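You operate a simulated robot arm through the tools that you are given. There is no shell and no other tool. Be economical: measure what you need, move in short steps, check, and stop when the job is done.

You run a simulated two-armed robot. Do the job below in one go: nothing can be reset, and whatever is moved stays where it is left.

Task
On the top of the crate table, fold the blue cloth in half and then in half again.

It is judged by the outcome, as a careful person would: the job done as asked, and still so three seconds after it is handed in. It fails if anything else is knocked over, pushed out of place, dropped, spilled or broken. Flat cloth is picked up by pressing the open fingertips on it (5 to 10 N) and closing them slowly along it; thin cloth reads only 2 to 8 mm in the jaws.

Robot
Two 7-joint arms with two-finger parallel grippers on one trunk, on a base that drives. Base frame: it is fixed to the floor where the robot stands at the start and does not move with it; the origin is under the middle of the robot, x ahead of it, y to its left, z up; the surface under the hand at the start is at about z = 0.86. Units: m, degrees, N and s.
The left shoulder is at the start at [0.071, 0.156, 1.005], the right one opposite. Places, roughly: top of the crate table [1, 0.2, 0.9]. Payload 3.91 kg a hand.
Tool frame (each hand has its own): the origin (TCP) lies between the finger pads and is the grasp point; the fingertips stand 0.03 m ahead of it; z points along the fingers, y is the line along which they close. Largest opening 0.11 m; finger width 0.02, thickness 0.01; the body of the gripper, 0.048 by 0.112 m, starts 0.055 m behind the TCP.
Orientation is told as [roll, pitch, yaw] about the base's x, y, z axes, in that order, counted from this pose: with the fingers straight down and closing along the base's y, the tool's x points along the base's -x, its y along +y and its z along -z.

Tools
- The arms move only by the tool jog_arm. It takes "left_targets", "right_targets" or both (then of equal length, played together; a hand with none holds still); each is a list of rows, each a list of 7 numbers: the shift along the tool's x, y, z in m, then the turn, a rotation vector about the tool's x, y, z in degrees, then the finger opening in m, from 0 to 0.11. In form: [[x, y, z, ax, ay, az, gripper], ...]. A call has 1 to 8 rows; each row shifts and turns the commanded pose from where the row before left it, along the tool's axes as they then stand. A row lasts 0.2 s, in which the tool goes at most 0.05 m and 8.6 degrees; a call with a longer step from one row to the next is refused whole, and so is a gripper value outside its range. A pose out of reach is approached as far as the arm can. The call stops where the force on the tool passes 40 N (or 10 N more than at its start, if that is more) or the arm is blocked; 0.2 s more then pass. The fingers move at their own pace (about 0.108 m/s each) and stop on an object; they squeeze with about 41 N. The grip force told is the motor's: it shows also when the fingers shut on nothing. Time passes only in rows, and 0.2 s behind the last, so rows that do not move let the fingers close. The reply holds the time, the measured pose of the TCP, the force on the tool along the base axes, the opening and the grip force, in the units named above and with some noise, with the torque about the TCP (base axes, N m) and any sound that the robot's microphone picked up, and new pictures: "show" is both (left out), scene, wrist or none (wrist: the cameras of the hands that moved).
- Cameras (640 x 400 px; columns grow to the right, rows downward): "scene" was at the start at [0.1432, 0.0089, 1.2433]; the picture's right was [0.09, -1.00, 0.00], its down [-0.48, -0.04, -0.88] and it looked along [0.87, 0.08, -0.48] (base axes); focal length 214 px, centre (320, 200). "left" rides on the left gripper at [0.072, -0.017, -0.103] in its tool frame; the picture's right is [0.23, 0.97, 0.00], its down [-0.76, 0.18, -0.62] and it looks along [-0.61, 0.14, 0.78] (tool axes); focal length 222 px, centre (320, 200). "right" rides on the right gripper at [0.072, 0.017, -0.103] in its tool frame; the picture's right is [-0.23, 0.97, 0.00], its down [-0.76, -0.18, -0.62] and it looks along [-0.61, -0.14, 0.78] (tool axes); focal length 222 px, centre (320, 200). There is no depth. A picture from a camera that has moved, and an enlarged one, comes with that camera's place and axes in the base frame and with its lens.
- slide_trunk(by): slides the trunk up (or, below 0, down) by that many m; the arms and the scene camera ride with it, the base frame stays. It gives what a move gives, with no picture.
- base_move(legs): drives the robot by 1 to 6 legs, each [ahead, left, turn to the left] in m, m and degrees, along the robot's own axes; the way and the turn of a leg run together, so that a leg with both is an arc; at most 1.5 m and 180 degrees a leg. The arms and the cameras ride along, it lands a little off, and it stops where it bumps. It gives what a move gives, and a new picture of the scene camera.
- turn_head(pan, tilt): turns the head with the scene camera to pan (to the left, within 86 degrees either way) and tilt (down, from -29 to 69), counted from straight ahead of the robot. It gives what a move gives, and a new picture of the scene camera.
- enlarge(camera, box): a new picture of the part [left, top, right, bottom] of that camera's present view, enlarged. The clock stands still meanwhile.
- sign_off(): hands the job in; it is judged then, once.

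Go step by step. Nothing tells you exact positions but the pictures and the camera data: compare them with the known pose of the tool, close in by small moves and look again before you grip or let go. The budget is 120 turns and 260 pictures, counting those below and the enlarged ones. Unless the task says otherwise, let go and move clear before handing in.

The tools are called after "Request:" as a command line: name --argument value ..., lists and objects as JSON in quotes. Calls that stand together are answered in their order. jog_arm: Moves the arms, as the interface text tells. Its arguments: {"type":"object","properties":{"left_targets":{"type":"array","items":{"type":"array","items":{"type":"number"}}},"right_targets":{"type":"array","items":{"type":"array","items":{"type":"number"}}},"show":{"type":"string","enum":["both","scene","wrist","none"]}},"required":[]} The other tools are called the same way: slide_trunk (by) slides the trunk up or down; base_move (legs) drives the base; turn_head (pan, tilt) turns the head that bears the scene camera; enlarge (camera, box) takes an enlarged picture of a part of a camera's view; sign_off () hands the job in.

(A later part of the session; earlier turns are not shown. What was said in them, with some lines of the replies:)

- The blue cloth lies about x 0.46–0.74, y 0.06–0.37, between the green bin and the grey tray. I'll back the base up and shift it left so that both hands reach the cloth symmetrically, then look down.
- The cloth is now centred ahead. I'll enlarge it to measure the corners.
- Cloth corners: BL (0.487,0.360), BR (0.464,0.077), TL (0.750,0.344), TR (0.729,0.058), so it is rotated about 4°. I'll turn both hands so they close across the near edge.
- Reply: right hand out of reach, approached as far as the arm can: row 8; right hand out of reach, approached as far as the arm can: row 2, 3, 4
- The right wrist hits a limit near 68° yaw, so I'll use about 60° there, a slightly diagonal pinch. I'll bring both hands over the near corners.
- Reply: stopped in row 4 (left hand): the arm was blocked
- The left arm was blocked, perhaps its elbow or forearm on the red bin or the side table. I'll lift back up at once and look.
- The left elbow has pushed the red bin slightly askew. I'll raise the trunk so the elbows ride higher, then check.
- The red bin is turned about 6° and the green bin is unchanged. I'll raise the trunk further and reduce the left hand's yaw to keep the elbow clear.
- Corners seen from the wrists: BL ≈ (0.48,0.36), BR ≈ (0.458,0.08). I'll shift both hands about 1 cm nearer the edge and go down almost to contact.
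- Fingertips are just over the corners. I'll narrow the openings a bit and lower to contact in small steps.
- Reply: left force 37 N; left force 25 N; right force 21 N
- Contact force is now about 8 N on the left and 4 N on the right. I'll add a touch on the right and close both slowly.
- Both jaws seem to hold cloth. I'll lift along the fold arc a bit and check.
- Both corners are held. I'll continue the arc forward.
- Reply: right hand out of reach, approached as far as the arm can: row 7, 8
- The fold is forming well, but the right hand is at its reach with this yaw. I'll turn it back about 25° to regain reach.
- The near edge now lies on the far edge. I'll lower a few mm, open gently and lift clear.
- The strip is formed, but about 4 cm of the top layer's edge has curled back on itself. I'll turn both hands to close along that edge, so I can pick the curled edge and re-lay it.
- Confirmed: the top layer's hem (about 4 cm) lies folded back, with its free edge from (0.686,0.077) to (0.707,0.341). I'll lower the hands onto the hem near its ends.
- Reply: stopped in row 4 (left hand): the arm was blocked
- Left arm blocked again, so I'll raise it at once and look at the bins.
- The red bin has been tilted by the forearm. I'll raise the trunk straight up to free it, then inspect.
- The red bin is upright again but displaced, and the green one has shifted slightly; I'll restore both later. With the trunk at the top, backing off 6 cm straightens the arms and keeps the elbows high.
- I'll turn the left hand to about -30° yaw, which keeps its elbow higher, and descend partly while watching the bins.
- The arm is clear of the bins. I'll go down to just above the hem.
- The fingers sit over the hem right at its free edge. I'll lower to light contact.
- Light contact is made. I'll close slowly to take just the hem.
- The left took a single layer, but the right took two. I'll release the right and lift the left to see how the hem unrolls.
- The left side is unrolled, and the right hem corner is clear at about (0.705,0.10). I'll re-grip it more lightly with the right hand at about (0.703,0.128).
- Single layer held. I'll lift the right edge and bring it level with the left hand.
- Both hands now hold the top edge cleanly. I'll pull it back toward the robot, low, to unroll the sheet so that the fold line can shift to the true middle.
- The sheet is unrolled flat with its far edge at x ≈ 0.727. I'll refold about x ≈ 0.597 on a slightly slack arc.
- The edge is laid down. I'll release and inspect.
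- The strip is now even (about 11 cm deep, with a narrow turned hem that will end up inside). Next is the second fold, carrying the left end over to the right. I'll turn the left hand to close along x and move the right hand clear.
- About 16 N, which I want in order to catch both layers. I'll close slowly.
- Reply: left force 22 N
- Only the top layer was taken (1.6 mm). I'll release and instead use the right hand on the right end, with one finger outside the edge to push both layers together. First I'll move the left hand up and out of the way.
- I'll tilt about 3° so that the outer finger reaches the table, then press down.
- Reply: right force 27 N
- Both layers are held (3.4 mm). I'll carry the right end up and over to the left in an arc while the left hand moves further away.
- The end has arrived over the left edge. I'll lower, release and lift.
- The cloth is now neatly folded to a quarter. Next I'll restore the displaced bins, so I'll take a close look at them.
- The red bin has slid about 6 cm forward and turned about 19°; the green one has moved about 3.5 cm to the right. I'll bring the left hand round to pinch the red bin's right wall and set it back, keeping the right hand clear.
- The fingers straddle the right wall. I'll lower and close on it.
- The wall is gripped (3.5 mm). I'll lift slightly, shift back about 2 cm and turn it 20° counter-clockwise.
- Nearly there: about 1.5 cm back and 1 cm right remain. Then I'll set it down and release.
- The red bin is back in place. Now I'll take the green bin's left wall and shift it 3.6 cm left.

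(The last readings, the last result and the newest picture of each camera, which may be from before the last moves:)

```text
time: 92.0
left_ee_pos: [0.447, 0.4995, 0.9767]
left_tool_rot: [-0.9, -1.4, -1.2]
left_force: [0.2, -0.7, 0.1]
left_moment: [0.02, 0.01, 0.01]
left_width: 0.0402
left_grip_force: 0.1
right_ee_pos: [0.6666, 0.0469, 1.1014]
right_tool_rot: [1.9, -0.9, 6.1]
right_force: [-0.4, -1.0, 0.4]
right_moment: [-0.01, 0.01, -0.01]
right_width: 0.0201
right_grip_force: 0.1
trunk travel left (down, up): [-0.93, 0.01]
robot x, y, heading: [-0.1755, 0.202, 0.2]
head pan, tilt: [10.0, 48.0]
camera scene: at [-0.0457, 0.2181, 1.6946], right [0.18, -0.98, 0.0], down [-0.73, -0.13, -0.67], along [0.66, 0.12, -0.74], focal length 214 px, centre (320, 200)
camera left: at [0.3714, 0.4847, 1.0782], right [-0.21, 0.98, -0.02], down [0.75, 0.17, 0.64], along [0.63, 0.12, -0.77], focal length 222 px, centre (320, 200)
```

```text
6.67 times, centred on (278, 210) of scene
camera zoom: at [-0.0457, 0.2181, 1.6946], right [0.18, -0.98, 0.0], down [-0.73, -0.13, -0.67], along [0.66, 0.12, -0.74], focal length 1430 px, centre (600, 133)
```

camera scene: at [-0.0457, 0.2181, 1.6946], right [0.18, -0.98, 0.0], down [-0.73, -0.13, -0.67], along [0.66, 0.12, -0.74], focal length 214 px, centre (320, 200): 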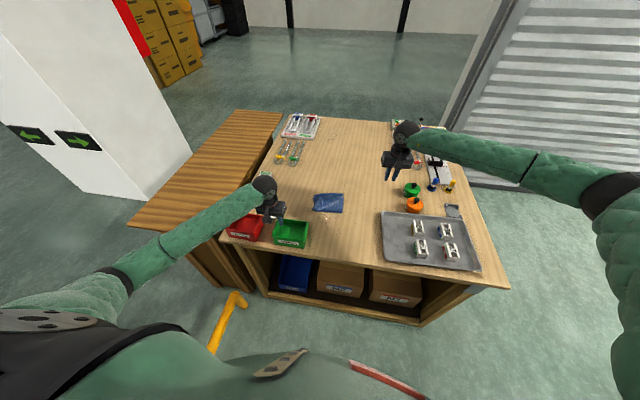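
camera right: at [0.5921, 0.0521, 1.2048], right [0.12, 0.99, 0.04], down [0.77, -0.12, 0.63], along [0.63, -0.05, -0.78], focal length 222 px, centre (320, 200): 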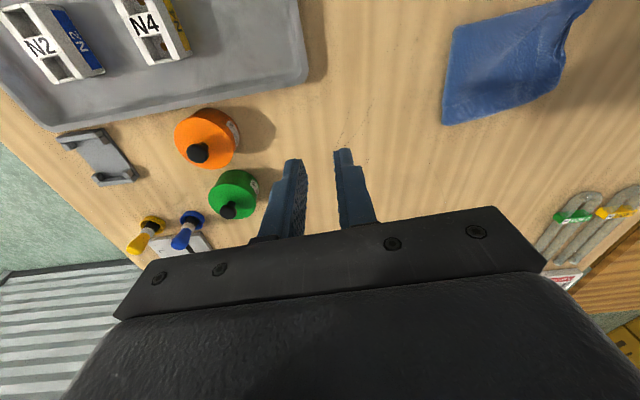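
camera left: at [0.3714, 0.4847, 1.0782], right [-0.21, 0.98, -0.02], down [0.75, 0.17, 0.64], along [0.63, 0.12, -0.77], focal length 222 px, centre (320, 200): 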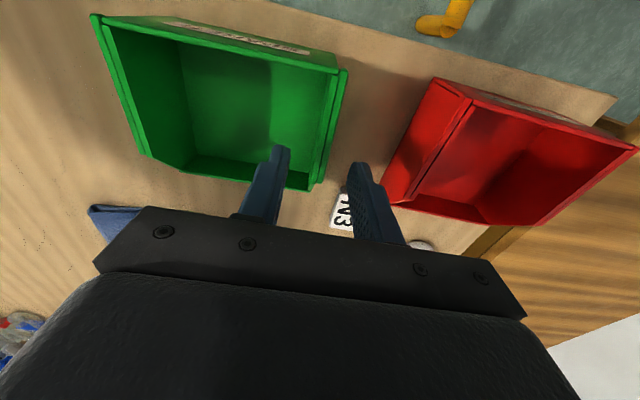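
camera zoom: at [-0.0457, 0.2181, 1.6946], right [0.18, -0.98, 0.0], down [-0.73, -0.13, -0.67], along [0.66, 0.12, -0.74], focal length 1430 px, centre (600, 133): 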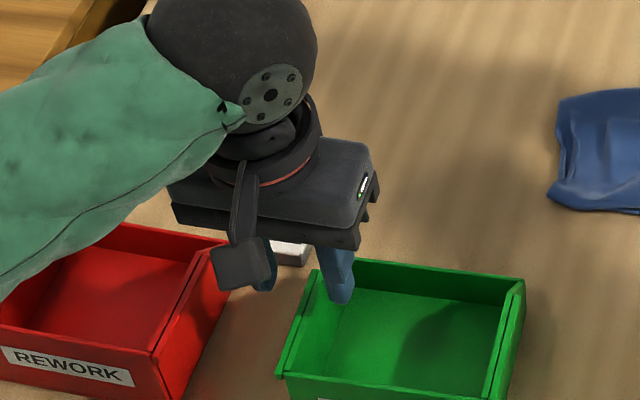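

Request:
jog_arm --left_targets '[[0.006, -0.001, 0.014, 0, 0, 0, 0.04], [0.006, 0, 0.014, 0, 0, 0, 0.04], [0, 0, 0.012, 0, 0, 0, 0.04], [0, 0, 0, 0, 0, 0, 0.02], [0, 0, 0, 0, 0, 0, 0], [0, 0, 0, 0, 0, 0, 0], [0, 0, 0, 0, 0, 0, 0]]' --show "wrist"

```text
time: 93.6
left_ee_pos: [0.4358, 0.4996, 0.9356]
left_tool_rot: [-0.8, -1.4, -1.1]
left_force: [-0.8, 0.4, 0.3]
left_moment: [0.06, 0.02, -0.01]
left_width: 0.0032
left_grip_force: 40.8
right_ee_pos: [0.6664, 0.0477, 1.1011]
right_tool_rot: [2.0, -1.0, 6.0]
right_force: [0.4, -0.8, 0.8]
right_moment: [-0.02, -0.04, 0.03]
right_width: 0.0201
right_grip_force: 0.1
trunk travel left (down, up): [-0.93, 0.01]
robot x, y, heading: [-0.176, 0.204, 0.3]
head pan, tilt: [10.0, 48.0]
camera left: at [0.3606, 0.4845, 1.0376], right [-0.21, 0.98, -0.02], down [0.75, 0.17, 0.64], along [0.63, 0.12, -0.77], focal length 222 px, centre (320, 200)
```

left: 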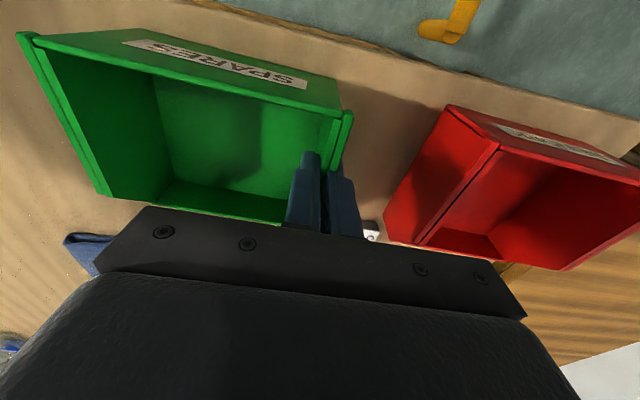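

Request:
jog_arm --left_targets '[[0, 0, -0.003, 0, 0, 0, 0], [0, 0.0125, 0, 0, 0, 0, 0], [0, 0.0125, 0, 0, 0, 0, 0], [-0.002, 0.0125, 0, 0, 0, 0, 0], [0, 0, 0.003, 0, 0, 0, 0], [0, 0, 0, 0, 0, 0, 0], [0, 0, 0, 0, 0, 0, 0.015], [0, 0, 0, 0, 0, 0, 0.026]]' --show "none"

Request:
jog_arm --left_targets '[[0, 0, -0.03, 0, 0, 0, 0.026], [0, 0, -0.04, 0, 0, 0, 0.026], [0, 0, -0.045, 0, 0, 0, 0.026], [0, 0, -0.045, 0, 0, 0, 0.026], [0, 0, -0.03, 0, 0, 0, 0.026]]'

Request:
enlarge --camera "scene" --box '[210, 180, 322, 250]'

```text
time: 95.4
left_ee_pos: [0.4373, 0.5355, 0.9346]
left_tool_rot: [-0.9, -1.4, -1.2]
left_force: [0.0, 0.7, 0.4]
left_moment: [-0.01, -0.02, 0.01]
left_width: 0.0261
left_grip_force: 0.1
right_ee_pos: [0.6669, 0.0473, 1.1008]
right_tool_rot: [1.9, -1.0, 6.0]
right_force: [-0.4, 1.1, -0.6]
right_moment: [0.0, -0.02, -0.03]
right_width: 0.0201
right_grip_force: 0.0
trunk travel left (down, up): [-0.93, 0.01]
robot x, y, heading: [-0.1751, 0.204, 0.3]
head pan, tilt: [10.0, 48.0]
```

```text
time: 96.6
left_ee_pos: [0.4304, 0.5396, 1.1247]
left_tool_rot: [-0.9, -1.4, -1.2]
left_force: [0.0, 1.0, -0.7]
left_moment: [0.03, -0.01, -0.03]
left_width: 0.0263
left_grip_force: 0.1
right_ee_pos: [0.6663, 0.0466, 1.1013]
right_tool_rot: [1.9, -1.0, 6.0]
right_force: [-0.7, -0.6, 0.1]
right_moment: [-0.01, -0.02, -0.02]
right_width: 0.0197
right_grip_force: 0.1
trunk travel left (down, up): [-0.93, 0.01]
robot x, y, heading: [-0.1757, 0.2051, 0.4]
head pan, tilt: [10.0, 48.0]
camera scene: at [-0.0457, 0.2179, 1.6945], right [0.18, -0.98, 0.0], down [-0.73, -0.13, -0.67], along [0.66, 0.12, -0.74], focal length 214 px, centre (320, 200)
camera left: at [0.3555, 0.5246, 1.2269], right [-0.21, 0.98, -0.02], down [0.75, 0.17, 0.64], along [0.63, 0.12, -0.77], focal length 222 px, centre (320, 200)
```

scene: 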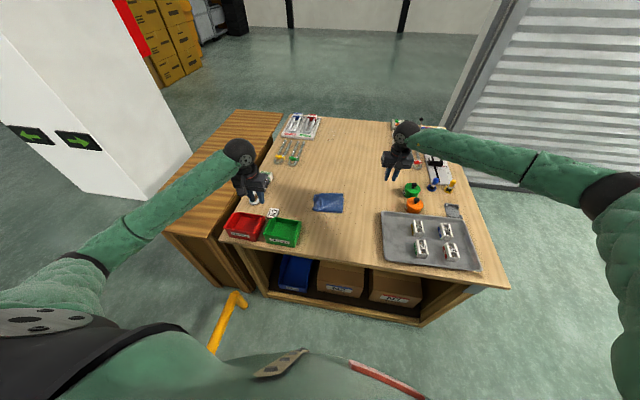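
left: 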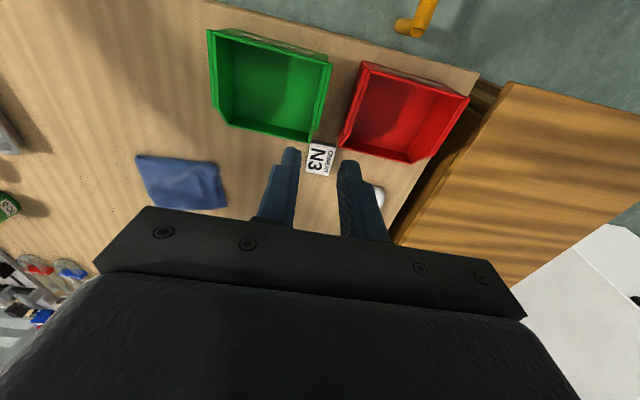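

```text
5.71 times, centred on (266, 215) of scene
camera zoom: at [-0.0457, 0.2179, 1.6945], right [0.18, -0.98, 0.0], down [-0.73, -0.13, -0.67], along [0.66, 0.12, -0.74], focal length 1226 px, centre (629, 114)
```

zoom: 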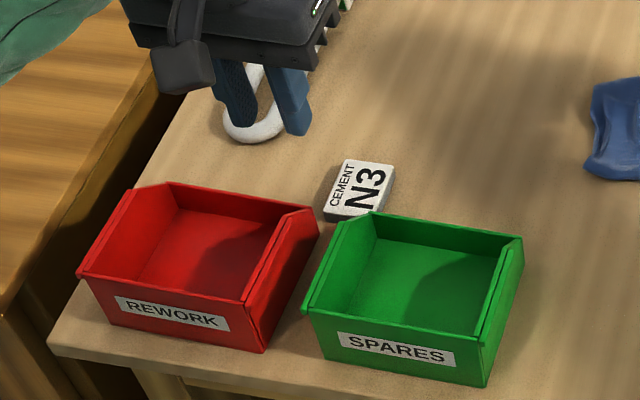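

Both bins are back in their original places. A final check of the cloth:

Request:
enlarge --camera "scene" --box '[304, 185, 352, 215]'

Request:
enlarge --camera "right" --box '[420, 0, 620, 125]'

```text
13.33 times, centred on (328, 200) of scene
camera zoom: at [-0.0457, 0.2179, 1.6945], right [0.18, -0.98, 0.0], down [-0.73, -0.13, -0.67], along [0.66, 0.12, -0.74], focal length 2860 px, centre (213, 200)
```

zoom: 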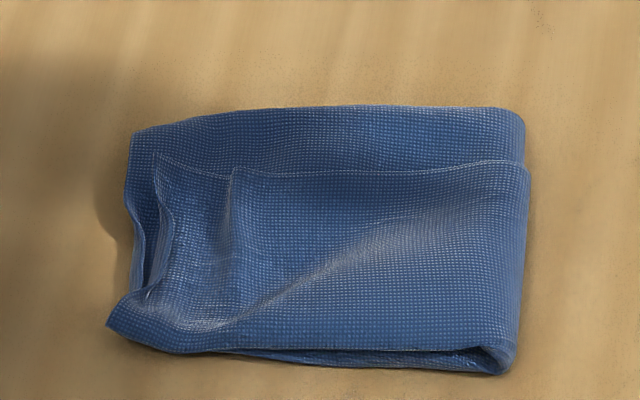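

```text
3.20 times, centred on (520, 62) of right
camera zoom: at [0.5922, 0.0527, 1.2044], right [0.12, 0.99, 0.04], down [0.77, -0.12, 0.63], along [0.63, -0.05, -0.78], focal length 711 px, centre (-320, 640)
```

zoom: 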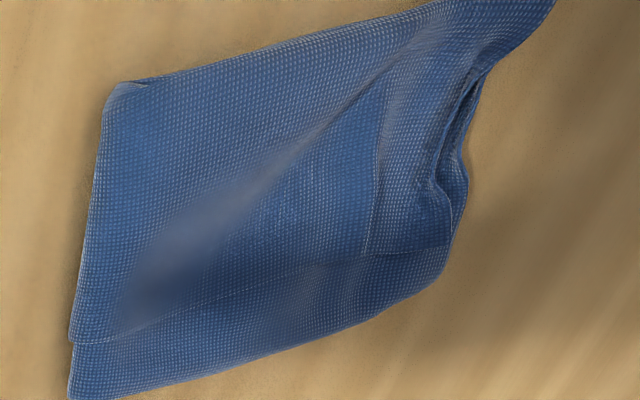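

Request:
sign_off

```text
The job is handed in.
```

The blue cloth is folded in half and in half again on the crate table. Its layers don't quite line up: about 3 cm of the inner edge is turned back, and the left end is slightly puffed.

My left arm bumped the red and green bins during the work. I put both back within a few millimetres of where they started, as far as the pictures show. Both hands are clear.
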